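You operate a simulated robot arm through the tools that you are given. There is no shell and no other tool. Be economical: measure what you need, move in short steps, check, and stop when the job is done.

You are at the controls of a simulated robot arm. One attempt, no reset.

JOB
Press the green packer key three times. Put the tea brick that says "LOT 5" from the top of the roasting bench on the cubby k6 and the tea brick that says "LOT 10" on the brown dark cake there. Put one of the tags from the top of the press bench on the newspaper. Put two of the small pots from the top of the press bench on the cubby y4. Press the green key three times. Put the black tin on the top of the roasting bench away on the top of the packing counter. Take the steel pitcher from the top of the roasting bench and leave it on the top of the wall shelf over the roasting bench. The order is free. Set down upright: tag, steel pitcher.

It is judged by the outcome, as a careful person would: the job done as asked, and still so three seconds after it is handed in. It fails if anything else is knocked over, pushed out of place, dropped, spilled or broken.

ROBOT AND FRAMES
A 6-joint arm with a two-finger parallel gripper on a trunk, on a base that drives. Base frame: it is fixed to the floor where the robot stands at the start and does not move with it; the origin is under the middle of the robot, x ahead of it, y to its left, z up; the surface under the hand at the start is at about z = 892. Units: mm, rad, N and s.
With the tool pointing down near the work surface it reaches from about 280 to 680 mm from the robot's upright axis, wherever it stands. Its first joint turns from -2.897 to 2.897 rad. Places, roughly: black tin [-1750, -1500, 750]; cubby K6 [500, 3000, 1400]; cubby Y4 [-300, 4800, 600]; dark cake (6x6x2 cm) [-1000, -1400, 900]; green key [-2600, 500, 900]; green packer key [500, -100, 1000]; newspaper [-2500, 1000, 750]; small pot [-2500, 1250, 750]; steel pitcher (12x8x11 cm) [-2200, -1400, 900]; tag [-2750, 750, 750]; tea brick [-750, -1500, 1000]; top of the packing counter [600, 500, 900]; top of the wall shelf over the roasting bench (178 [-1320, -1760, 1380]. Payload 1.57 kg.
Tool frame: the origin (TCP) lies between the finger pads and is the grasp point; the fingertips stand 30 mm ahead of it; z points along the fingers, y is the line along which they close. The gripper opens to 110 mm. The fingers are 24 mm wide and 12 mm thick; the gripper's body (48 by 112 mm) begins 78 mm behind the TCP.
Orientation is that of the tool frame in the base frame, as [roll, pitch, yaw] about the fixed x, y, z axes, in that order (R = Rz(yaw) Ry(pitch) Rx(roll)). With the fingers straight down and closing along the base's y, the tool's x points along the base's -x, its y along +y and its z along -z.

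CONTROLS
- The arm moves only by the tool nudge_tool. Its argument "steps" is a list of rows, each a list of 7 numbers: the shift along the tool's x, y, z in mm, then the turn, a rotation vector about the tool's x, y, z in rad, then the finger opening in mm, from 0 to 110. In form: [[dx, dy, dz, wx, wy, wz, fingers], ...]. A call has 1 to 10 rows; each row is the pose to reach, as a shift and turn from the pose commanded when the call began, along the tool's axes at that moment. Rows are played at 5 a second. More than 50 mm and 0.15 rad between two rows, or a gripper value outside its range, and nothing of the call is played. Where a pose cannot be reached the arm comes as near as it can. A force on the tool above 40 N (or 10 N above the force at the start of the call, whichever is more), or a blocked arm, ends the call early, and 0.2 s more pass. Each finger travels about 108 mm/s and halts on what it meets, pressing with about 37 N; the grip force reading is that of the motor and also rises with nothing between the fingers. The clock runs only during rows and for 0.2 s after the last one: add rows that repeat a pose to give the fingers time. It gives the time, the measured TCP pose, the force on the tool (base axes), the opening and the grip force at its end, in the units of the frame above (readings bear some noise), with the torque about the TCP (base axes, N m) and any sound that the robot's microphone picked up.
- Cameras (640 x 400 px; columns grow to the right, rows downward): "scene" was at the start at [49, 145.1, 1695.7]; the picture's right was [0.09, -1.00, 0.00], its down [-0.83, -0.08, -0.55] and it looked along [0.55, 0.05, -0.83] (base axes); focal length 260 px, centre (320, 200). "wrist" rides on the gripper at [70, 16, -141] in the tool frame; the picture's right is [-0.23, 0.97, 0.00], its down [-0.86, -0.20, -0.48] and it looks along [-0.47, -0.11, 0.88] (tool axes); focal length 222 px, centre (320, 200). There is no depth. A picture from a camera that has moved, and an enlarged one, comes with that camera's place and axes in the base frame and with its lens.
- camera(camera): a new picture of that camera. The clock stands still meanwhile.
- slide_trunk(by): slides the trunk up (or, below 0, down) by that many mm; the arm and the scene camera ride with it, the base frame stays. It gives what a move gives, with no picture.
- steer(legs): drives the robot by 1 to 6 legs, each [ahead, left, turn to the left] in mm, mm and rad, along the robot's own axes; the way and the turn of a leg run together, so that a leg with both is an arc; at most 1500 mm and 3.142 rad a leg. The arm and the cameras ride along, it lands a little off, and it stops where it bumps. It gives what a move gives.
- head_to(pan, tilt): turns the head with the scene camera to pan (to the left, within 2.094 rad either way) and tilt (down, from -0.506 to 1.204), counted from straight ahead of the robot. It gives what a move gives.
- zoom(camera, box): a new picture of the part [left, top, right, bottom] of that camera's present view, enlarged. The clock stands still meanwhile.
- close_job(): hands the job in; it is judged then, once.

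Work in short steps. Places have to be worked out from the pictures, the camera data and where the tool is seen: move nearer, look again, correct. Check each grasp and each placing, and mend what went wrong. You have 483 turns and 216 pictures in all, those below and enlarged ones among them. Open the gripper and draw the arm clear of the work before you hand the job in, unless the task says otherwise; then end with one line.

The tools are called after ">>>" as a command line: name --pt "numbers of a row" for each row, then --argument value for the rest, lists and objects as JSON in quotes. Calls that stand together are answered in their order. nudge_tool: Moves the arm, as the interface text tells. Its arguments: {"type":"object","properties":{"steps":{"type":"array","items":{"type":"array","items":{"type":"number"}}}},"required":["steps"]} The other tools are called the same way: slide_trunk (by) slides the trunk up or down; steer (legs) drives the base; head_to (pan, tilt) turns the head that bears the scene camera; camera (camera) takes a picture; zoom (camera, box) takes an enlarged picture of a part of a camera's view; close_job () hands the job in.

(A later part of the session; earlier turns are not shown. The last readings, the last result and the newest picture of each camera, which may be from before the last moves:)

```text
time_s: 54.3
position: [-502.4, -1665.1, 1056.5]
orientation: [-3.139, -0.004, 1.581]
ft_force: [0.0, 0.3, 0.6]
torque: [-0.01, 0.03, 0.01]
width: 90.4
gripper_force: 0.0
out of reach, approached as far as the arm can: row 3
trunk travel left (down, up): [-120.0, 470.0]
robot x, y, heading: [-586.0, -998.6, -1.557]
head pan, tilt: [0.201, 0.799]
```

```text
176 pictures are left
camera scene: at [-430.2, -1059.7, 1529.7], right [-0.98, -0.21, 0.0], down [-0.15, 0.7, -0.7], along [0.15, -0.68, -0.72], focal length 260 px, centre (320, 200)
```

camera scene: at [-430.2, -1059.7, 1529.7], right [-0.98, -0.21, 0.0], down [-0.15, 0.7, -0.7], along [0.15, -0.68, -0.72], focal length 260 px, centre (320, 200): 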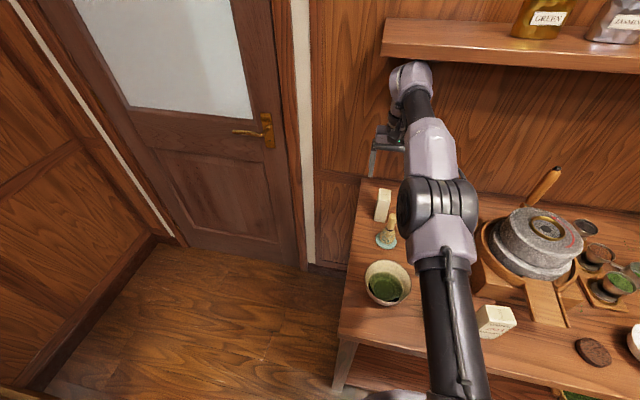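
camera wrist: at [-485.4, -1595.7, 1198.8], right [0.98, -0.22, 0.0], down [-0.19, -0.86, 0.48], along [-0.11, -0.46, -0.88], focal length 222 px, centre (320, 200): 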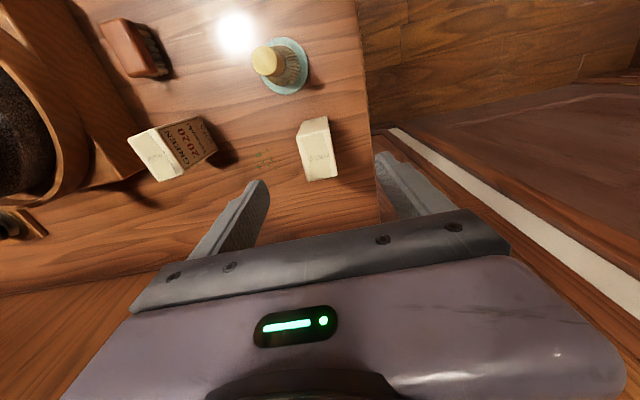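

Near the reach limit but over the brick (center ≈(-507,-1678)). I descend to grasp height at y≈-1663.

>>> nudge_tool --pt "2 -4 40 0 0 0 90" --pt "2 -4 80 0 0 0 90" --pt "2 -4 110 0 0 0 90" --pt "2 -4 130 0 0 0 90"

>>> camera --camera "wrist"

>>> zoom --camera "scene" --box '[330, 100, 470, 250]'

```text
time_s: 55.3
position: [-507.1, -1663.8, 928.8]
orientation: [-3.139, 0.0, 1.581]
ft_force: [0.8, -0.8, 0.5]
torque: [-0.03, -0.02, 0.0]
width: 89.9
gripper_force: 0.0
trunk travel left (down, up): [-120.0, 470.0]
robot x, y, heading: [-586.0, -1001.1, -1.56]
head pan, tilt: [0.201, 0.799]
```

```text
175 pictures are left
camera wrist: at [-490.4, -1594.0, 1070.2], right [0.98, -0.22, 0.0], down [-0.19, -0.86, 0.48], along [-0.11, -0.47, -0.88], focal length 222 px, centre (320, 200)
```

wrist: 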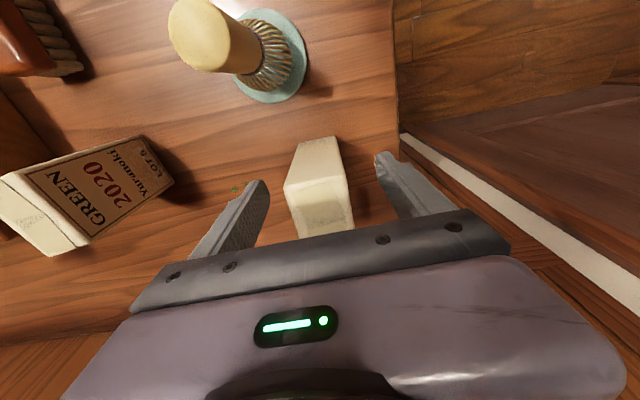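

```text
2.67 times, centred on (400, 175) of scene
camera zoom: at [-430.3, -1059.0, 1529.8], right [-0.98, -0.21, 0.0], down [-0.15, 0.7, -0.7], along [0.15, -0.68, -0.72], focal length 693 px, centre (107, 267)
```

zoom: 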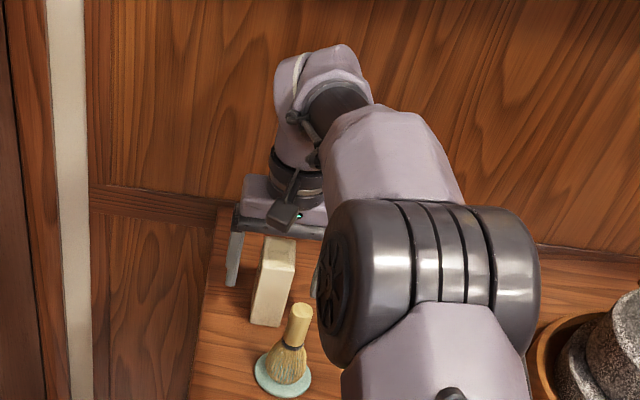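

The tool axis falls in the middle of the brick's top. I close the fingers.

>>> nudge_tool --pt "0 0 0 0 0 0 60" --pt "0 0 0 0 0 0 36" --pt "0 0 0 0 0 0 30" --pt "0 0 0 0 0 0 30"

```text
time_s: 56.3
position: [-506.4, -1662.5, 928.9]
orientation: [-3.139, -0.002, 1.581]
ft_force: [0.5, 0.2, -0.5]
torque: [0.05, -0.03, -0.01]
width: 37.6
gripper_force: 37.0
trunk travel left (down, up): [-120.0, 470.0]
robot x, y, heading: [-584.1, -1002.1, -1.556]
head pan, tilt: [0.201, 0.799]
```

Gripped at 37.6 mm. I lift straight up, then retract.

>>> nudge_tool --pt "0 0 -30 0 0 0 30" --pt "0 0 -70 0 0 0 30" --pt "0 0 -110 0 0 0 30" --pt "0 0 -140 0 0 0 30" --pt "40 0 -140 0 0 0 30" --pt "85 0 -140 0 0 0 30" --pt "130 0 -140 0 0 0 30" --pt "175 0 -140 0 0 0 30" --pt "220 0 -140 0 0 0 30" --pt "250 0 -140 0 0 0 30"

>>> camera --camera "scene"

>>> camera --camera "wrist"

```text
time_s: 58.7
position: [-505.9, -1648.4, 1058.2]
orientation: [-3.133, -0.062, 1.579]
ft_force: [0.9, 0.2, -1.3]
torque: [0.0, 0.01, 0.0]
width: 37.6
gripper_force: 36.8
out of reach, approached as far as the arm can: row 5, 6, 7, 8, 9, 10
trunk travel left (down, up): [-120.0, 470.0]
robot x, y, heading: [-584.6, -999.9, -1.56]
head pan, tilt: [0.201, 0.799]
stopped in row 10: the arm was blocked; the commanded pose is now the measured one
```

```text
173 pictures are left
camera scene: at [-433.8, -1060.8, 1532.7], right [-0.98, -0.21, 0.0], down [-0.15, 0.7, -0.7], along [0.15, -0.68, -0.72], focal length 260 px, centre (320, 200)
```

scene: 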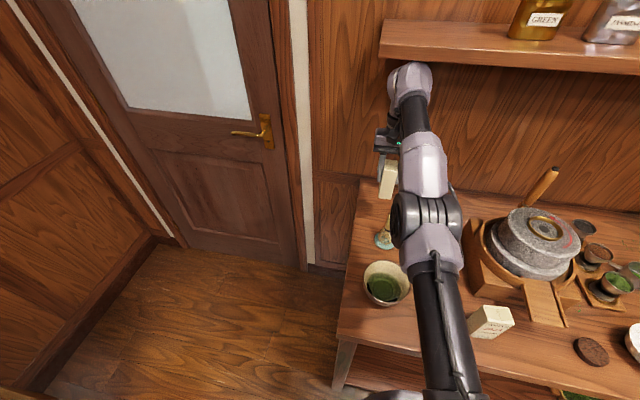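

```text
172 pictures are left
camera wrist: at [-487.6, -1589.0, 1204.5], right [0.98, -0.22, -0.02], down [-0.19, -0.89, 0.43], along [-0.11, -0.41, -0.9], focal length 222 px, centre (320, 200)
```

wrist: 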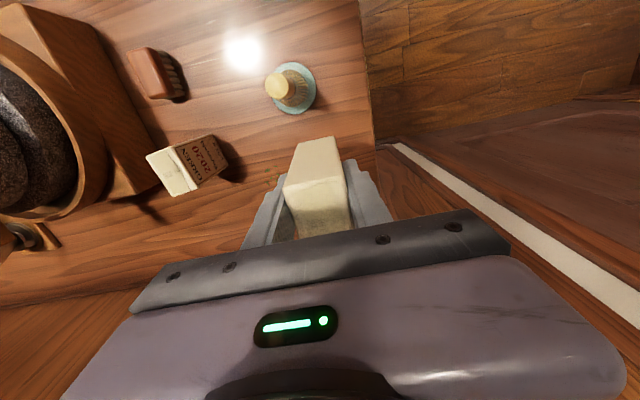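

The arm is at its outstretched limit or touching the shelf underside. I go down a little and back in small steps.

>>> nudge_tool --pt "0 0 20 0 -0.06 0 30" --pt "10 0 30 0 -0.06 0 30" --pt "40 0 30 0 -0.06 0 30"

```text
time_s: 59.5
position: [-497.2, -1667.3, 1040.6]
orientation: [-3.133, 0.005, 1.582]
ft_force: [1.0, -0.3, -1.8]
torque: [0.03, 0.0, -0.04]
width: 37.7
gripper_force: 36.5
out of reach, approached as far as the arm can: row 1, 2, 3
trunk travel left (down, up): [-120.0, 470.0]
robot x, y, heading: [-588.1, -997.8, -1.557]
head pan, tilt: [0.201, 0.799]
```

I lower a bit more to leave the stretched configuration, then try retreating again.

>>> nudge_tool --pt "0 0 20 0 0 0 30" --pt "0 0 40 0 0 0 30" --pt "0 0 60 0 0 0 30" --pt "10 0 60 0 0 0 30" --pt "25 0 60 0 0 0 30"

```text
time_s: 60.7
position: [-495.3, -1678.3, 983.5]
orientation: [-3.133, 0.002, 1.58]
ft_force: [0.0, 0.8, -1.9]
torque: [-0.02, 0.0, 0.01]
width: 37.7
gripper_force: 37.0
out of reach, approached as far as the arm can: row 1, 2, 3, 4, 5
trunk travel left (down, up): [-120.0, 470.0]
robot x, y, heading: [-586.8, -999.5, -1.559]
head pan, tilt: [0.201, 0.799]
```

The arm follows in z but stays fully stretched radially. I free it with the base: strafe left past the whisk, back off from under the shelf, then unbend in open space.

>>> steer --legs '[[0, 60, 0]]'

>>> steer --legs '[[-140, 0, 0]]'

>>> slide_trunk --by 100

>>> camera --camera "scene"

```text
time_s: 61.6
position: [-433.9, -1676.4, 982.2]
orientation: [-3.131, 0.003, 1.581]
ft_force: [0.8, 0.0, -1.2]
torque: [0.0, 0.0, 0.04]
width: 37.8
gripper_force: 36.9
trunk travel left (down, up): [-120.0, 470.0]
robot x, y, heading: [-527.3, -1004.3, -1.561]
head pan, tilt: [0.201, 0.799]
```

```text
time_s: 63.0
position: [-437.3, -1534.9, 983.3]
orientation: [-3.132, 0.006, 1.577]
ft_force: [0.1, 0.9, 0.2]
torque: [0.0, -0.02, -0.01]
width: 37.4
gripper_force: 37.1
trunk travel left (down, up): [-120.0, 470.0]
robot x, y, heading: [-530.8, -855.9, -1.561]
head pan, tilt: [0.201, 0.799]
```

```text
time_s: 64.3
position: [-437.7, -1535.7, 1082.8]
orientation: [-3.132, 0.003, 1.577]
ft_force: [-0.4, 0.2, -1.8]
torque: [0.01, 0.04, 0.04]
width: 37.7
gripper_force: 36.3
trunk travel left (down, up): [-220.0, 370.0]
robot x, y, heading: [-524.1, -854.8, -1.561]
head pan, tilt: [0.201, 0.799]
```

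```text
171 pictures are left
camera scene: at [-372.5, -916.5, 1629.7], right [-0.98, -0.21, 0.0], down [-0.15, 0.7, -0.7], along [0.14, -0.68, -0.72], focal length 260 px, centre (320, 200)
```

scene: 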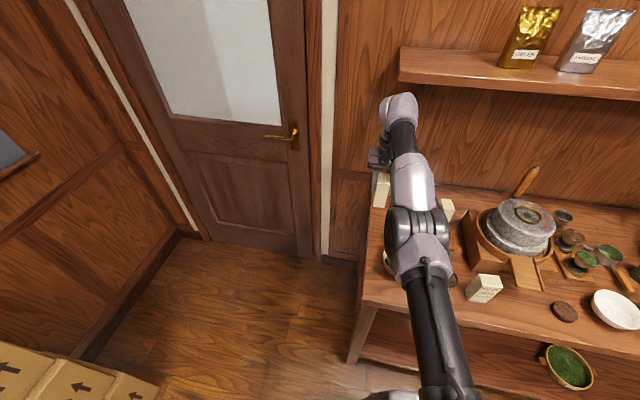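

Clear now. I try to retract the arm in open space.

>>> nudge_tool --pt "45 0 0 0 0 0 30" --pt "90 0 0 0 0 0 30" --pt "135 0 0 0 0 0 30" --pt "180 0 0 0 0 0 30"

```text
time_s: 65.3
position: [-437.3, -1535.8, 1081.9]
orientation: [-3.132, 0.003, 1.577]
ft_force: [0.4, 0.3, -1.5]
torque: [0.03, 0.0, 0.02]
width: 37.7
gripper_force: 37.2
out of reach, approached as far as the arm can: row 1, 2, 3, 4
trunk travel left (down, up): [-220.0, 370.0]
robot x, y, heading: [-531.4, -855.7, -1.56]
head pan, tilt: [0.201, 0.799]
```

Still stuck radially; I tilt the tool (fingers outward) so the wrist must come in and the elbow bend.

>>> nudge_tool --pt "0 0 0 0 -0.15 0 30" --pt "0 0 0 0 -0.3 0 30" --pt "0 0 0 0 -0.45 0 30" --pt "0 0 0 0 -0.6 0 30"

>>> camera --camera "scene"

```text
time_s: 66.3
position: [-417.5, -1636.8, 1075.3]
orientation: [-3.13, 0.432, 1.583]
ft_force: [0.0, 0.1, -1.5]
torque: [0.0, 0.0, -0.02]
width: 37.6
gripper_force: 36.9
out of reach, approached as far as the arm can: row 1, 2, 3, 4
trunk travel left (down, up): [-220.0, 370.0]
robot x, y, heading: [-530.4, -857.4, -1.559]
head pan, tilt: [0.201, 0.799]
```

```text
170 pictures are left
camera scene: at [-372.7, -916.0, 1629.8], right [-0.98, -0.21, 0.0], down [-0.15, 0.7, -0.7], along [0.14, -0.68, -0.72], focal length 260 px, centre (320, 200)
```

scene: 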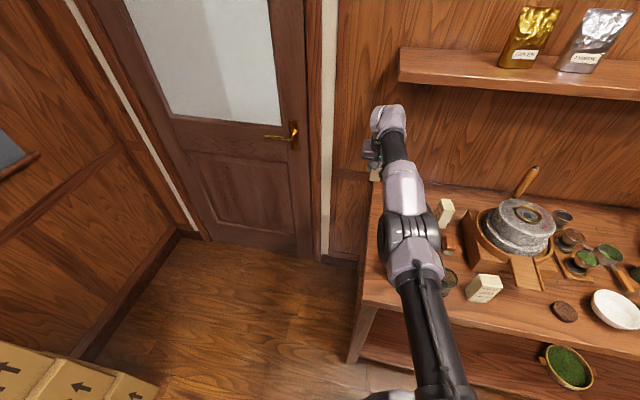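

The wrist stays at the outer limit. I try a tangential command (upward with the tilt undone) to see whether the elbow bends.

>>> nudge_tool --pt "0 0 -40 0 0.15 0 30" --pt "0 0 -80 0 0.3 0 30" --pt "0 0 -120 0 0.45 0 30" --pt "0 0 -160 0 0.6 0 30"

```text
time_s: 67.3
position: [-411.9, -1478.2, 1187.1]
orientation: [-3.125, -0.117, 1.581]
ft_force: [0.6, 1.2, -0.1]
torque: [-0.01, 0.04, 0.0]
width: 37.4
gripper_force: 37.0
out of reach, approached as far as the arm can: row 1, 2, 3, 4
trunk travel left (down, up): [-220.0, 370.0]
robot x, y, heading: [-528.4, -857.7, -1.564]
head pan, tilt: [0.201, 0.799]
```

>>> nudge_tool --pt "20 -30 0 0 0 0 30" --pt "40 -60 0 0 0 0 30" --pt "60 -90 0 0 0 0 30" --pt "80 -120 0 0 0 0 30" --pt "100 -150 0 0 0 0 30"

>>> camera --camera "scene"

```text
time_s: 68.5
position: [-543.4, -1469.4, 1235.0]
orientation: [-3.126, -0.127, 1.583]
ft_force: [-0.1, -0.6, -1.6]
torque: [0.01, 0.02, -0.01]
width: 37.6
gripper_force: 36.8
out of reach, approached as far as the arm can: row 1, 2, 3, 4, 5
trunk travel left (down, up): [-220.0, 370.0]
robot x, y, heading: [-529.7, -853.1, -1.564]
head pan, tilt: [0.201, 0.799]
```

```text
169 pictures are left
camera scene: at [-371.8, -916.5, 1629.7], right [-0.98, -0.21, 0.0], down [-0.15, 0.7, -0.7], along [0.14, -0.68, -0.72], focal length 260 px, centre (320, 200)
```

scene: 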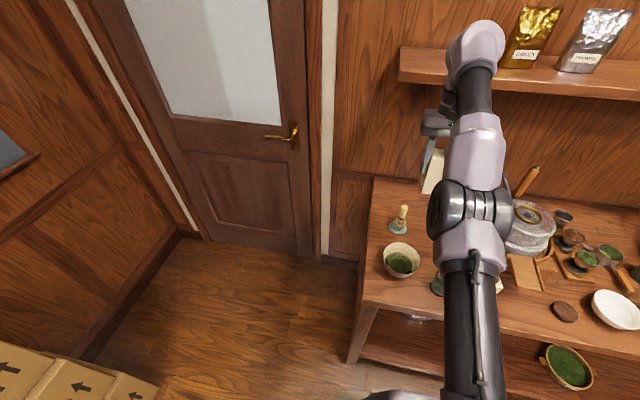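

Hypothesis: the elbow has passed slightly beyond straight and sits at its limit. I command outward and then down to pull it straight and bend it the normal way.

>>> nudge_tool --pt "-50 0 0 0 0 0 30" --pt "-100 0 0 0 0 0 30" --pt "-150 0 0 0 0 0 30" --pt "-150 0 45 0 0 0 30" --pt "-150 0 90 0 0 0 30" --pt "-105 0 110 0 0 0 30" --pt "-60 0 110 0 0 0 30"

```text
time_s: 70.1
position: [-541.9, -1510.0, 1119.8]
orientation: [-3.126, -0.115, 1.579]
ft_force: [0.4, 0.2, -1.7]
torque: [0.01, 0.03, 0.01]
width: 37.6
gripper_force: 37.3
out of reach, approached as far as the arm can: row 1, 2, 3, 4, 5, 6, 7
trunk travel left (down, up): [-220.0, 370.0]
robot x, y, heading: [-526.3, -859.7, -1.56]
head pan, tilt: [0.201, 0.799]
```

>>> nudge_tool --pt "40 0 0 0 0 0 30" --pt "80 0 0 0 0 0 30" --pt "120 0 0 0 0 0 30" --pt "160 0 0 0 0 0 30" --pt "200 0 0 0 0 0 30" --pt "240 0 0 0 0 0 30"

```text
time_s: 71.5
position: [-541.7, -1269.4, 1146.1]
orientation: [-3.125, -0.115, 1.58]
ft_force: [-0.6, -0.4, -2.2]
torque: [-0.02, -0.01, -0.04]
width: 37.6
gripper_force: 36.7
trunk travel left (down, up): [-220.0, 370.0]
robot x, y, heading: [-529.0, -854.6, -1.563]
head pan, tilt: [0.201, 0.799]
```

Free again. I level the tool and drive so the brick comes over the dark cake (≈(-1007, -1348)).

>>> nudge_tool --pt "0 0 -10 0 -0.06 0 30" --pt "0 0 -20 0.01 -0.115 0 30"

>>> steer --legs '[[0, -420, 0]]'

>>> head_to --pan -0.1 --tilt 0.95

>>> camera --camera "scene"

>>> camera --camera "wrist"

```text
time_s: 72.1
position: [-542.1, -1272.4, 1165.8]
orientation: [-3.116, -0.002, 1.583]
ft_force: [-0.9, -0.1, -1.9]
torque: [0.01, -0.02, 0.02]
width: 37.3
gripper_force: 36.9
trunk travel left (down, up): [-220.0, 370.0]
robot x, y, heading: [-528.0, -857.6, -1.562]
head pan, tilt: [0.201, 0.799]
```

```text
time_s: 74.7
position: [-964.1, -1273.3, 1166.2]
orientation: [-3.116, -0.001, 1.578]
ft_force: [0.0, 0.8, -1.1]
torque: [-0.01, 0.0, 0.01]
width: 37.6
gripper_force: 37.5
trunk travel left (down, up): [-220.0, 370.0]
robot x, y, heading: [-945.1, -856.9, -1.567]
head pan, tilt: [0.201, 0.799]
```

```text
time_s: 75.5
position: [-963.4, -1274.1, 1165.7]
orientation: [-3.115, -0.001, 1.577]
ft_force: [0.9, -0.4, -2.2]
torque: [-0.01, -0.01, 0.01]
width: 37.5
gripper_force: 36.8
trunk travel left (down, up): [-220.0, 370.0]
robot x, y, heading: [-949.7, -861.0, -1.569]
head pan, tilt: [-0.099, 0.949]
```

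```text
168 pictures are left
camera scene: at [-815.3, -912.7, 1618.3], right [-1.0, 0.1, 0.0], down [0.08, 0.81, -0.58], along [-0.06, -0.58, -0.81], focal length 260 px, centre (320, 200)
```

scene: 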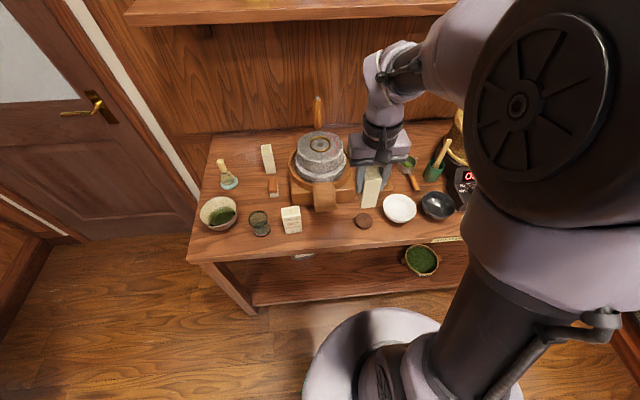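

```text
167 pictures are left
camera wrist: at [-943.4, -1205.4, 1307.3], right [0.97, -0.22, -0.03], down [-0.18, -0.86, 0.48], along [-0.13, -0.47, -0.88], focal length 222 px, centre (320, 200)
```

wrist: 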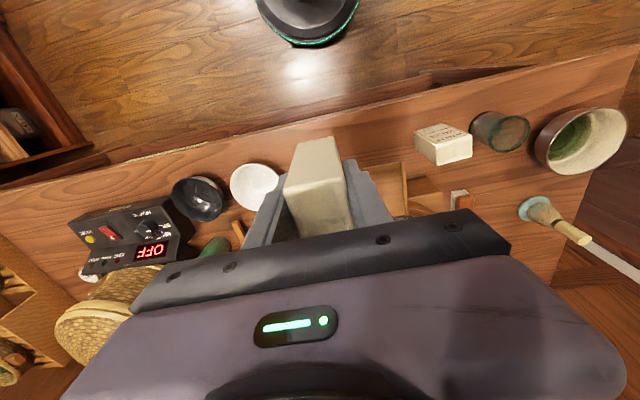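

The cake is at (-1007, -1350), top ≈870. I bring the brick over it, about 25 mm above, leveling the small roll.

>>> nudge_tool --pt "-38 -21 0 -0.026 0 0 30" --pt "-76 -43 0 -0.026 0 0 30" --pt "-76 -43 45 -0.026 0 0 30" --pt "-76 -43 90 -0.026 0 0 30" --pt "-76 -43 135 -0.026 0 0 30" --pt "-76 -43 170 -0.026 0 0 30" --pt "-76 -43 190 -0.026 0 0 30"

>>> zoom --camera "scene" --box '[320, 140, 440, 260]'

>>> zoom --camera "wrist" --box '[220, 80, 420, 260]'

```text
time_s: 77.1
position: [-1011.2, -1351.9, 976.9]
orientation: [-3.139, -0.003, 1.578]
ft_force: [-0.2, -0.2, -1.6]
torque: [-0.01, 0.05, 0.01]
width: 37.7
gripper_force: 37.2
trunk travel left (down, up): [-220.0, 370.0]
robot x, y, heading: [-948.7, -860.1, -1.57]
head pan, tilt: [-0.099, 0.949]
```

```text
3.33 times, centred on (380, 200) of scene
camera zoom: at [-815.4, -913.0, 1618.2], right [-1.0, 0.1, 0.0], down [0.08, 0.81, -0.58], along [-0.06, -0.58, -0.81], focal length 866 px, centre (120, 200)
```

zoom: 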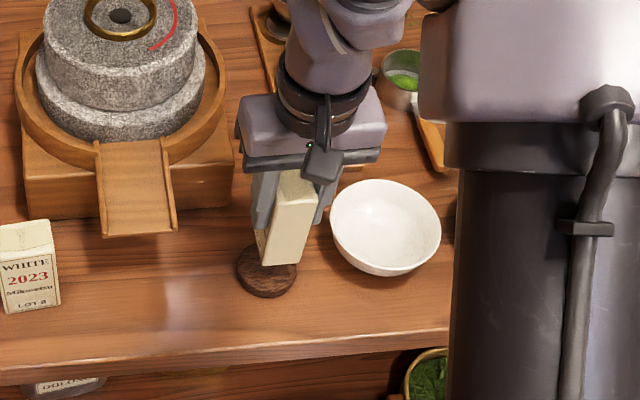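

```text
2.22 times, centred on (320, 170) of wrist
camera zoom: at [-994.9, -1282.2, 1119.1], right [0.98, -0.22, 0.0], down [-0.19, -0.86, 0.48], along [-0.11, -0.47, -0.88], focal length 494 px, centre (320, 267)
```

zoom: 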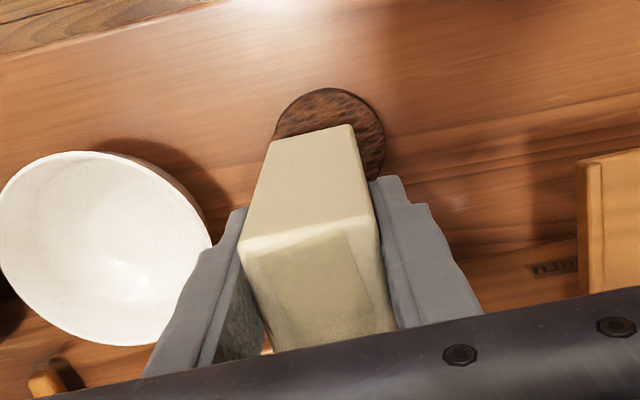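

The brick is slightly behind and left of the cake's centre; I shift by (+7 x, +14 y) and lower to contact.

>>> nudge_tool --pt "14 7 0 0 0 0 30" --pt "14 7 10 0 0 0 30" --pt "14 7 18 0 0 0 30" --pt "14 7 23 0 0 0 30" --pt "14 7 26 0 0 0 30"

>>> zoom --camera "scene" --box '[320, 160, 420, 250]'

>>> zoom --camera "wrist" --box '[220, 80, 420, 260]'

```text
time_s: 78.3
position: [-1003.5, -1336.9, 950.9]
orientation: [-3.142, -0.001, 1.579]
ft_force: [-0.5, -0.1, -1.8]
torque: [-0.01, -0.01, -0.03]
width: 37.7
gripper_force: 37.5
trunk travel left (down, up): [-220.0, 370.0]
robot x, y, heading: [-949.3, -857.2, -1.565]
head pan, tilt: [-0.099, 0.949]
```

```text
4.44 times, centred on (370, 205) of scene
camera zoom: at [-815.3, -912.7, 1618.2], right [-1.0, 0.1, 0.0], down [0.08, 0.81, -0.58], along [-0.06, -0.58, -0.81], focal length 1155 px, centre (98, 178)
```

zoom: 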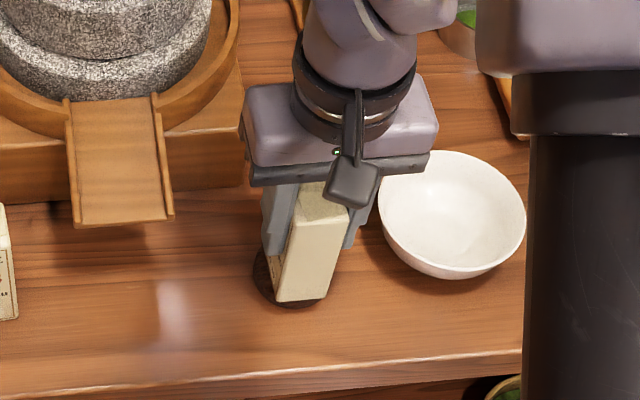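

```text
2.22 times, centred on (320, 170) of wrist
camera zoom: at [-987.6, -1267.7, 1092.7], right [0.98, -0.22, 0.0], down [-0.19, -0.86, 0.48], along [-0.11, -0.47, -0.88], focal length 494 px, centre (320, 267)
```

zoom: 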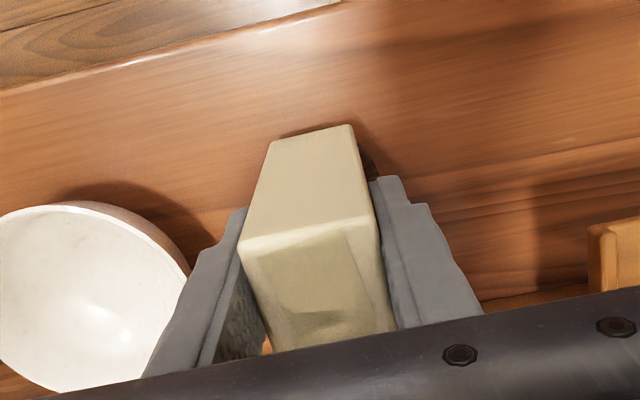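

The brick sits ~6 mm toward -x of the cake's centre. I shift +5 x and lower the last bit to contact.

>>> nudge_tool --pt "0 5 -2 0 0 0 30" --pt "0 5 1 0 0 0 30" --pt "0 5 3 0 0 0 30" --pt "0 5 5 0 0 0 30"

```text
time_s: 79.3
position: [-999.8, -1336.4, 945.9]
orientation: [-3.141, 0.0, 1.578]
ft_force: [0.1, -0.4, 7.8]
torque: [-0.38, -0.07, 0.01]
width: 37.3
gripper_force: 37.2
trunk travel left (down, up): [-220.0, 370.0]
robot x, y, heading: [-946.0, -861.8, -1.57]
head pan, tilt: [-0.099, 0.949]
```

Contact felt. I release with a modest opening and rise.

>>> nudge_tool --pt "0 0 0 0 0 0 45" --pt "0 0 0 0 0 0 56" --pt "0 0 -5 0 0 0 56" --pt "0 0 -45 0 0 0 56" --pt "0 0 -90 0 0 0 56" --pt "0 0 -135 0 0 0 56" --pt "0 0 -180 0 0 0 56"

>>> zoom --camera "scene" --box '[320, 140, 420, 250]'

>>> zoom --camera "wrist" --box '[200, 60, 440, 240]'

```text
time_s: 80.9
position: [-997.0, -1336.1, 1125.8]
orientation: [3.142, -0.001, 1.577]
ft_force: [-0.4, 0.5, 0.8]
torque: [-0.01, 0.01, 0.02]
width: 56.2
gripper_force: 0.1
trunk travel left (down, up): [-220.0, 370.0]
robot x, y, heading: [-947.5, -855.8, -1.57]
head pan, tilt: [-0.099, 0.949]
```

```text
3.64 times, centred on (370, 195) of scene
camera zoom: at [-815.2, -912.0, 1618.3], right [-1.0, 0.1, 0.0], down [0.08, 0.81, -0.58], along [-0.06, -0.58, -0.81], focal length 945 px, centre (138, 218)
```

zoom: 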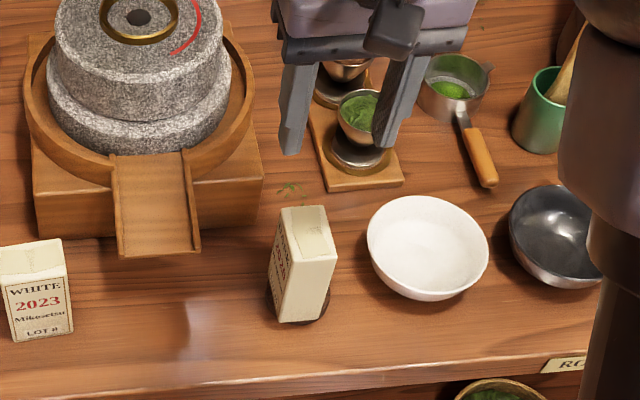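

```text
2.22 times, centred on (320, 150) of wrist
camera zoom: at [-981.1, -1266.2, 1267.2], right [0.98, -0.22, 0.0], down [-0.19, -0.86, 0.48], along [-0.11, -0.47, -0.88], focal length 494 px, centre (320, 311)
```

zoom: 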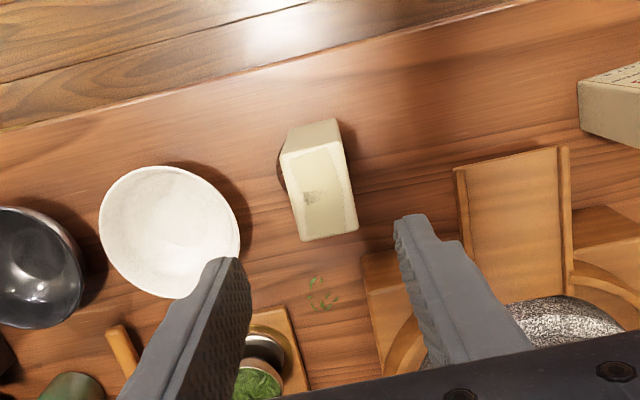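

LOT 10 stands upright on the cake. Next: the pitcher and tin at the right end. I retract and drive right to look.

>>> nudge_tool --pt "40 0 -30 0 0 0 56" --pt "80 0 -60 0 0 0 30" --pt "120 0 -90 0 0 0 0" --pt "150 0 -120 0 0 0 0"

>>> steer --legs '[[-60, 0, 0], [0, -900, 0]]'

>>> head_to --pan 0.2 --tilt 0.75

>>> camera --camera "scene"

>>> camera --camera "wrist"

```text
time_s: 81.9
position: [-999.4, -1186.9, 1241.6]
orientation: [3.139, -0.018, 1.576]
ft_force: [0.0, 0.8, -0.6]
torque: [0.02, 0.01, -0.01]
width: 0.0
gripper_force: 21.3
trunk travel left (down, up): [-220.0, 370.0]
robot x, y, heading: [-947.4, -856.7, -1.572]
head pan, tilt: [-0.099, 0.949]
```

```text
time_s: 87.2
position: [-1900.4, -1124.9, 1244.0]
orientation: [-3.141, -0.004, 1.569]
ft_force: [0.0, -0.5, 0.1]
torque: [-0.02, 0.01, -0.02]
width: 0.2
gripper_force: 21.5
trunk travel left (down, up): [-220.0, 370.0]
robot x, y, heading: [-1846.5, -795.4, -1.58]
head pan, tilt: [-0.099, 0.949]
```

```text
time_s: 88.0
position: [-1900.9, -1125.5, 1242.9]
orientation: [3.141, -0.008, 1.568]
ft_force: [0.1, 1.2, -0.4]
torque: [0.03, 0.04, -0.01]
width: 0.0
gripper_force: 21.5
trunk travel left (down, up): [-220.0, 370.0]
robot x, y, heading: [-1847.4, -797.7, -1.581]
head pan, tilt: [0.201, 0.75]
```

```text
160 pictures are left
camera scene: at [-1731.9, -855.0, 1626.9], right [-0.95, 0.32, 0.0], down [0.24, 0.7, -0.67], along [-0.21, -0.64, -0.74], focal length 260 px, centre (320, 200)
```

scene: 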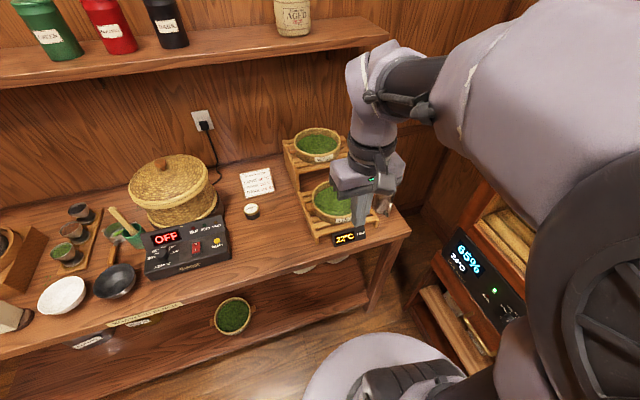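

```text
159 pictures are left
camera wrist: at [-1883.7, -1057.7, 1385.6], right [0.97, -0.23, 0.0], down [-0.2, -0.86, 0.47], along [-0.11, -0.46, -0.88], focal length 222 px, centre (320, 200)
```

wrist: 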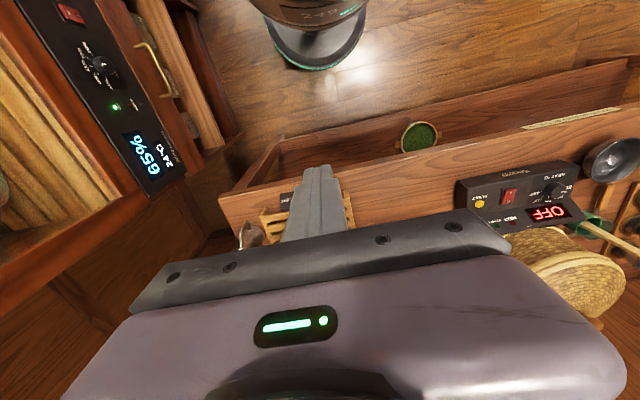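

The small tin is near (252,210), and the pitcher at the right end behind the gripper. I zoom on each.

>>> zoom --camera "scene" --box '[220, 160, 300, 240]'

>>> zoom --camera "wrist" --box '[200, 170, 320, 270]'

>>> zoom --camera "scene" --box '[280, 120, 420, 260]'

```text
5.00 times, centred on (260, 200) of scene
camera zoom: at [-1731.9, -855.0, 1626.9], right [-0.95, 0.32, 0.0], down [0.24, 0.7, -0.67], along [-0.21, -0.64, -0.74], focal length 1299 px, centre (620, 200)
```

zoom: 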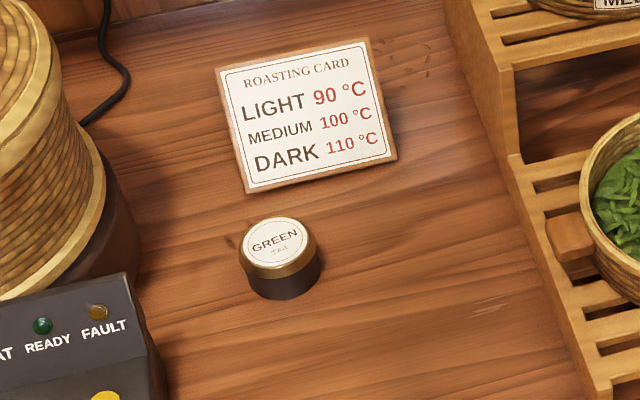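

```text
4.00 times, centred on (260, 220) of wrist
camera zoom: at [-1883.7, -1057.7, 1385.6], right [0.97, -0.23, 0.0], down [-0.2, -0.86, 0.47], along [-0.11, -0.46, -0.88], focal length 888 px, centre (560, 120)
```

zoom: 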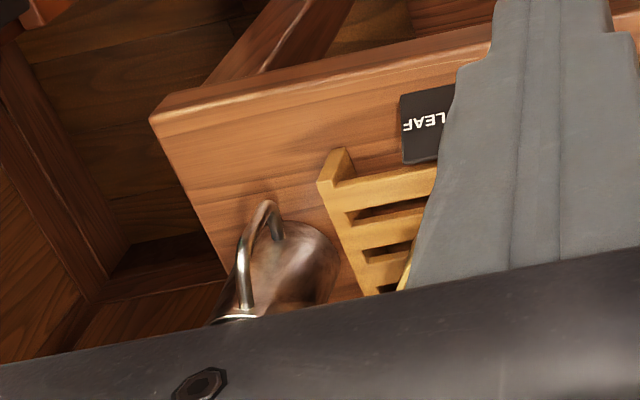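

```text
2.86 times, centred on (350, 190) of scene
camera zoom: at [-1731.9, -855.0, 1626.9], right [-0.95, 0.32, 0.0], down [0.24, 0.7, -0.67], along [-0.21, -0.64, -0.74], focal length 742 px, centre (234, 229)
```

zoom: 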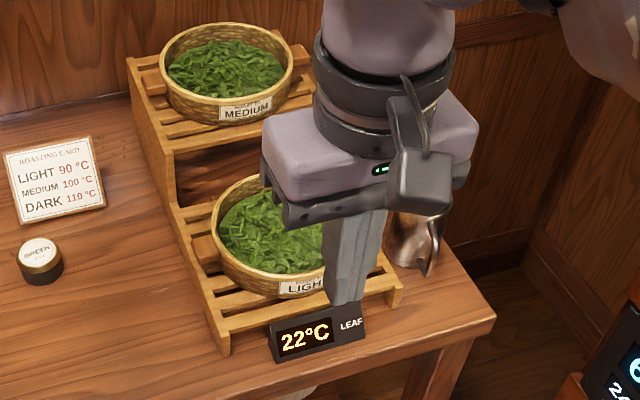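

Tin: about (-1683, -1529), ~60 mm wide. To see the pitcher I swing the arm left and look.

>>> nudge_tool --pt "0 45 0 0 0 0 0" --pt "0 90 0 0 0 0 0" --pt "0 135 0 0 0 0 0" --pt "0 180 0 0 0 0 0" --pt "-10 225 0 0 0 0 0"

>>> zoom --camera "scene" --box '[280, 100, 460, 260]'

```text
time_s: 89.2
position: [-1672.8, -1137.0, 1245.0]
orientation: [-3.139, -0.007, 1.571]
ft_force: [0.8, -1.3, 0.4]
torque: [-0.01, -0.01, 0.04]
width: 0.0
gripper_force: 21.4
trunk travel left (down, up): [-220.0, 370.0]
robot x, y, heading: [-1848.9, -796.4, -1.574]
head pan, tilt: [0.201, 0.75]
```

```text
2.50 times, centred on (370, 180) of scene
camera zoom: at [-1712.2, -861.1, 1628.7], right [-1.0, 0.08, 0.0], down [0.06, 0.72, -0.69], along [-0.06, -0.69, -0.73], focal length 650 px, centre (195, 250)
```

zoom: 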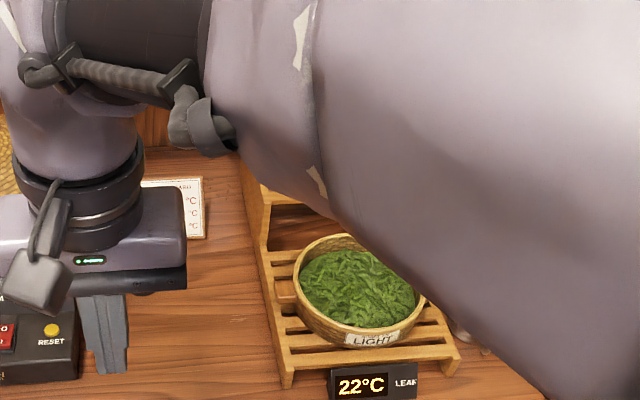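

The camera rides with the arm's first joint, so the wrist camera is better here. I move the tool back right, above the front of the pitcher.

>>> nudge_tool --pt "0 -45 0 0 0 0 0" --pt "0 -90 0 0 0 0 0" --pt "0 -135 0 0 0 0 0" --pt "0 -180 0 0 0 0 0" --pt "0 -225 0 0 0 0 0" --pt "0 -270 0 0 0 0 0" --pt "-20 -315 0 0 0 0 0" --pt "-50 -350 0 0 0 0 0" --pt "-80 -380 0 0 0 0 0" --pt "-100 -400 0 0 0 0 0"

>>> camera --camera "wrist"

>>> camera --camera "scene"

```text
time_s: 91.4
position: [-2074.4, -1237.4, 1244.6]
orientation: [3.14, -0.003, 1.57]
ft_force: [-0.1, -1.2, -0.5]
torque: [0.01, 0.02, -0.01]
width: 0.3
gripper_force: 21.3
trunk travel left (down, up): [-220.0, 370.0]
robot x, y, heading: [-1845.2, -797.1, -1.575]
head pan, tilt: [0.201, 0.75]
```

```text
154 pictures are left
camera wrist: at [-2058.5, -1168.9, 1384.9], right [0.97, -0.23, 0.0], down [-0.2, -0.86, 0.48], along [-0.11, -0.46, -0.88], focal length 222 px, centre (320, 200)
```

wrist: 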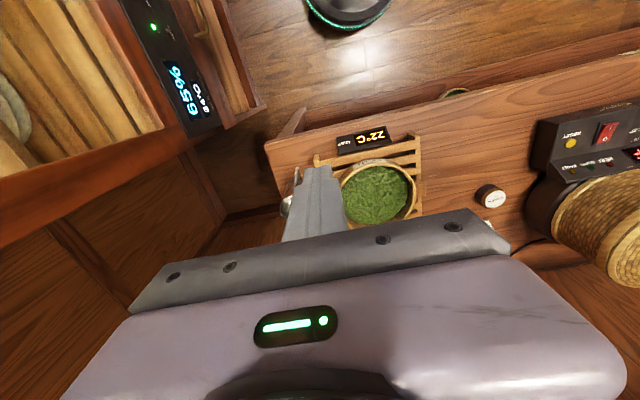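

```text
153 pictures are left
camera scene: at [-1691.2, -861.9, 1633.8], right [-0.98, -0.19, 0.0], down [-0.13, 0.67, -0.73], along [0.14, -0.72, -0.68], focal length 260 px, centre (320, 200)
```

scene: 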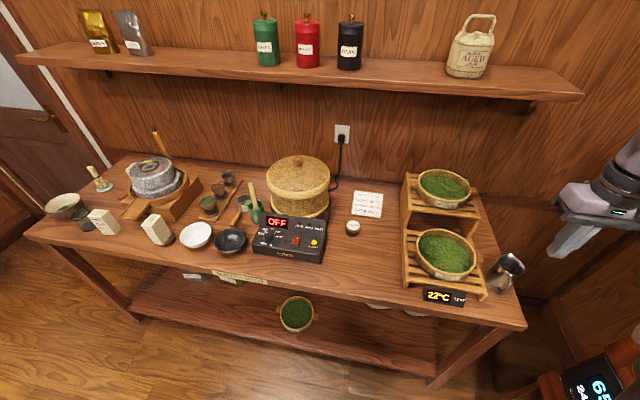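

A fine overview. I zoom on the pitcher and the shelf.

>>> zoom --camera "scene" --box '[390, 160, 550, 320]'

```text
2.50 times, centred on (470, 240) of scene
camera zoom: at [-1691.2, -861.9, 1633.8], right [-0.98, -0.19, 0.0], down [-0.13, 0.67, -0.73], along [0.14, -0.72, -0.68], focal length 650 px, centre (-55, 100)
```

zoom: 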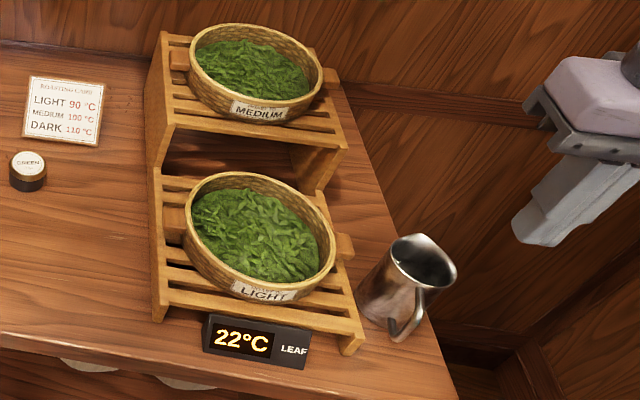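

Pitcher: center ≈(-2172, -1409), z 855–965, handle toward +y; the rack is ~30 mm to its left. I'll grasp it tilted (≈34°) from the front so I can set it on the shelf. First a small base shift.

>>> steer --legs '[[80, 0, 0], [0, -30, 0]]'

>>> nudge_tool --pt "0 0 10 0.015 -0.12 0.05 40" --pt "0 0 20 0.031 -0.24 0.1 80" --pt "0 0 30 0.047 -0.358 0.151 100" --pt "0 0 40 0.062 -0.477 0.202 100" --pt "0 0 50 0.078 -0.597 0.252 100"

>>> camera --camera "wrist"

>>> camera --camera "scene"

```text
time_s: 92.9
position: [-2107.9, -1316.7, 1244.0]
orientation: [3.14, -0.002, 1.571]
ft_force: [-1.0, 0.5, -0.6]
torque: [-0.01, -0.04, 0.02]
width: 0.0
gripper_force: 21.5
trunk travel left (down, up): [-220.0, 370.0]
robot x, y, heading: [-1875.5, -879.7, -1.576]
head pan, tilt: [0.201, 0.75]
```

```text
time_s: 94.1
position: [-2105.4, -1315.1, 1195.0]
orientation: [-3.141, 0.597, 1.309]
ft_force: [-0.3, 0.5, -0.9]
torque: [-0.03, 0.01, 0.02]
width: 100.0
gripper_force: 0.2
trunk travel left (down, up): [-220.0, 370.0]
robot x, y, heading: [-1876.9, -875.7, -1.578]
head pan, tilt: [0.201, 0.75]
```

```text
151 pictures are left
camera wrist: at [-2052.8, -1187.5, 1271.2], right [0.89, -0.43, 0.13], down [-0.31, -0.37, 0.88], along [-0.33, -0.82, -0.46], focal length 222 px, centre (320, 200)
```

wrist: 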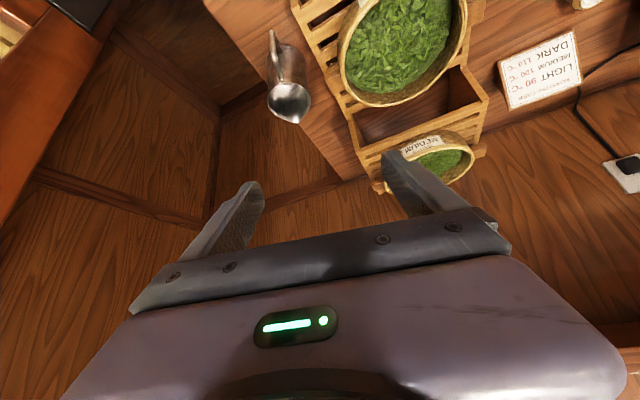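

```text
150 pictures are left
camera scene: at [-1720.7, -940.8, 1633.8], right [-0.98, -0.19, 0.0], down [-0.13, 0.67, -0.73], along [0.14, -0.72, -0.68], focal length 260 px, centre (320, 200)
```

scene: 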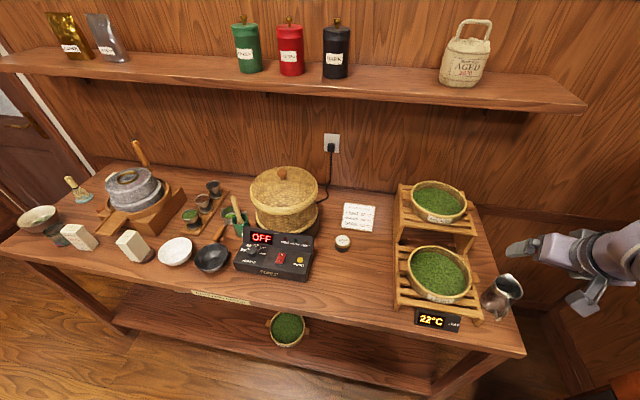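

I zoom the wrist view on the pitcher for its precise position.

>>> zoom --camera "wrist" --box '[220, 10, 380, 150]'

>>> zoom --camera "scene" --box '[440, 230, 560, 350]'

```text
2.86 times, centred on (300, 80) of wrist
camera zoom: at [-2052.8, -1187.5, 1271.2], right [0.89, -0.43, 0.13], down [-0.31, -0.37, 0.88], along [-0.33, -0.82, -0.46], focal length 635 px, centre (377, 543)
```

zoom: 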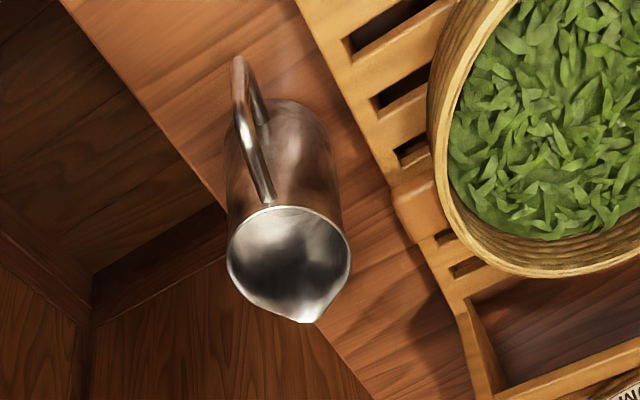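

```text
3.33 times, centred on (500, 290) of scene
camera zoom: at [-1720.7, -940.8, 1633.8], right [-0.98, -0.19, 0.0], down [-0.13, 0.67, -0.73], along [0.14, -0.72, -0.68], focal length 866 px, centre (-280, -100)
```

zoom: 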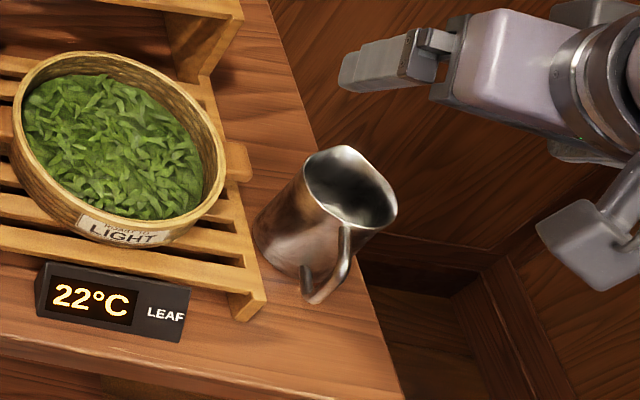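

Rim center ≈(-2163,-1395,968); the gap to the rack is only ~18 mm, so a body grasp is risky. I'll pinch the right wall (one finger inside) instead. I move to the pre-grasp point in two stages.

>>> nudge_tool --pt "13 -14 33 0 0 0 80" --pt "26 -27 66 0 0 0 60" --pt "39 -41 98 0 0 0 48" --pt "51 -55 131 0 0 0 48" --pt "64 -68 160 0 0 0 48"

>>> zoom --camera "wrist" --box '[180, 40, 460, 240]'

>>> zoom --camera "scene" --box '[440, 200, 600, 340]'

```text
time_s: 95.3
position: [-2181.1, -1334.2, 1025.0]
orientation: [3.141, 0.595, 1.307]
ft_force: [-0.3, -0.3, -1.1]
torque: [0.02, -0.04, 0.0]
width: 48.0
gripper_force: 0.0
trunk travel left (down, up): [-220.0, 370.0]
robot x, y, heading: [-1872.4, -876.6, -1.574]
head pan, tilt: [0.201, 0.75]
```

```text
2.00 times, centred on (320, 140) of wrist
camera zoom: at [-2129.3, -1207.3, 1102.2], right [0.89, -0.44, 0.13], down [-0.31, -0.37, 0.88], along [-0.33, -0.82, -0.47], focal length 444 px, centre (320, 320)
```

zoom: 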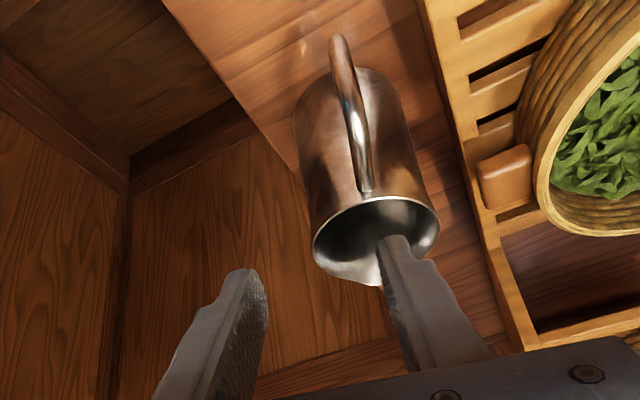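

```text
2.86 times, centred on (520, 270) of scene
camera zoom: at [-1721.5, -941.5, 1633.8], right [-0.98, -0.19, 0.0], down [-0.13, 0.67, -0.73], along [0.14, -0.72, -0.68], focal length 742 px, centre (-251, 0)
```

zoom: 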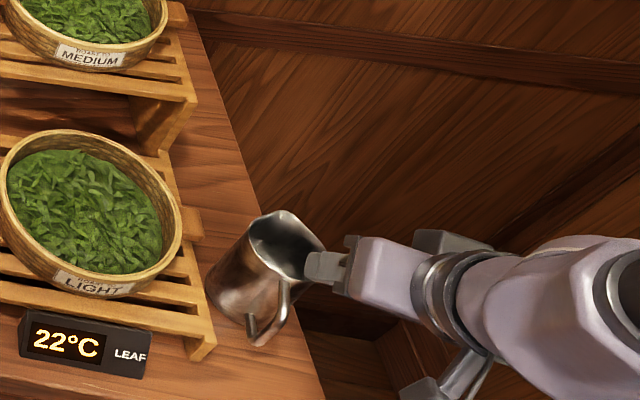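

The right finger aims into the cup's middle and the left outside its right wall. I advance along the tool axis halfway and look.

>>> nudge_tool --pt "0 1 20 0 0 0 48" --pt "1 1 40 0 0 0 48" --pt "1 1 55 0 0 0 48"

>>> zoom --camera "wrist" --box '[200, 90, 440, 240]'

>>> zoom --camera "scene" --box '[460, 230, 560, 330]'

```text
time_s: 96.1
position: [-2187.2, -1362.6, 980.1]
orientation: [-3.141, 0.6, 1.308]
ft_force: [1.9, 3.7, 15.0]
torque: [-0.27, -0.32, 0.12]
width: 47.8
gripper_force: 0.1
trunk travel left (down, up): [-220.0, 370.0]
robot x, y, heading: [-1870.1, -876.3, -1.574]
head pan, tilt: [0.201, 0.75]
```

```text
2.67 times, centred on (320, 165) of wrist
camera zoom: at [-2134.4, -1234.8, 1057.6], right [0.89, -0.43, 0.13], down [-0.31, -0.37, 0.88], along [-0.33, -0.82, -0.46], focal length 592 px, centre (320, 293)
```

zoom: 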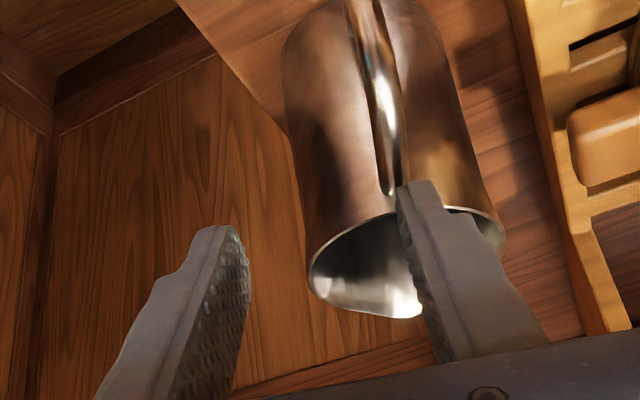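

```text
4.00 times, centred on (510, 280) of scene
camera zoom: at [-1719.7, -938.8, 1634.0], right [-0.98, -0.19, 0.0], down [-0.13, 0.67, -0.73], along [0.14, -0.72, -0.68], focal length 1039 px, centre (-440, -120)
```

zoom: 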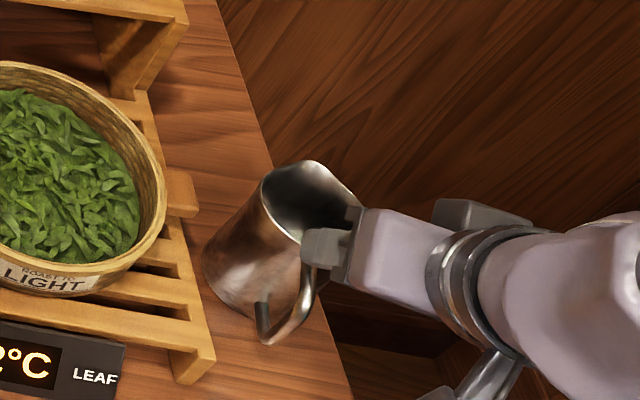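

The finger touched the cup's front rim (15 N). I back off and shift farther toward -y, over the opening.

>>> nudge_tool --pt "0 0 -12 0 0 0 48" --pt "0 0 -25 0 0 0 48" --pt "-15 0 -25 0 0 0 48" --pt "-28 0 -22 0 0 0 48"

>>> zoom --camera "wrist" --box '[200, 90, 440, 240]'

>>> zoom --camera "scene" --box '[460, 230, 560, 330]'

```text
time_s: 97.1
position: [-2188.1, -1374.1, 1013.2]
orientation: [-3.141, 0.598, 1.309]
ft_force: [0.0, -0.1, 0.4]
torque: [0.02, 0.02, 0.0]
width: 48.0
gripper_force: 0.0
trunk travel left (down, up): [-220.0, 370.0]
robot x, y, heading: [-1876.9, -878.1, -1.579]
head pan, tilt: [0.201, 0.75]
```

```text
2.67 times, centred on (320, 165) of wrist
camera zoom: at [-2137.0, -1246.4, 1090.2], right [0.89, -0.43, 0.13], down [-0.31, -0.37, 0.88], along [-0.33, -0.82, -0.47], focal length 592 px, centre (320, 293)
```

zoom: 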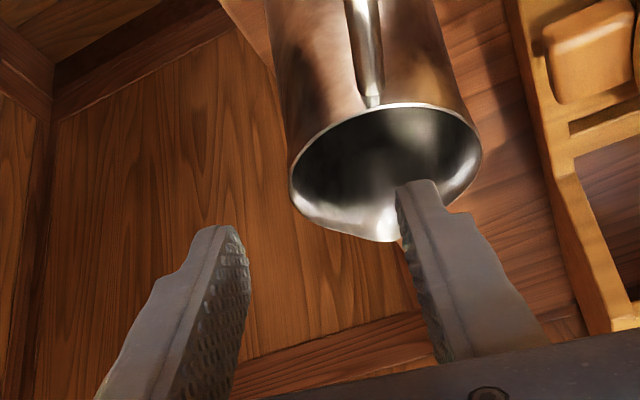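

```text
4.00 times, centred on (510, 280) of scene
camera zoom: at [-1720.8, -941.4, 1633.8], right [-0.98, -0.19, 0.0], down [-0.13, 0.67, -0.73], along [0.14, -0.72, -0.68], focal length 1039 px, centre (-440, -120)
```

zoom: 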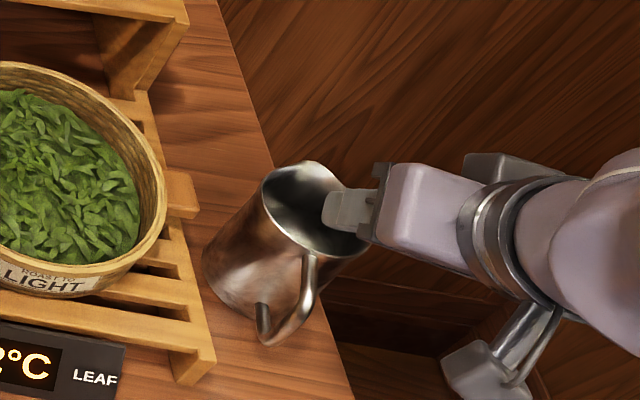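

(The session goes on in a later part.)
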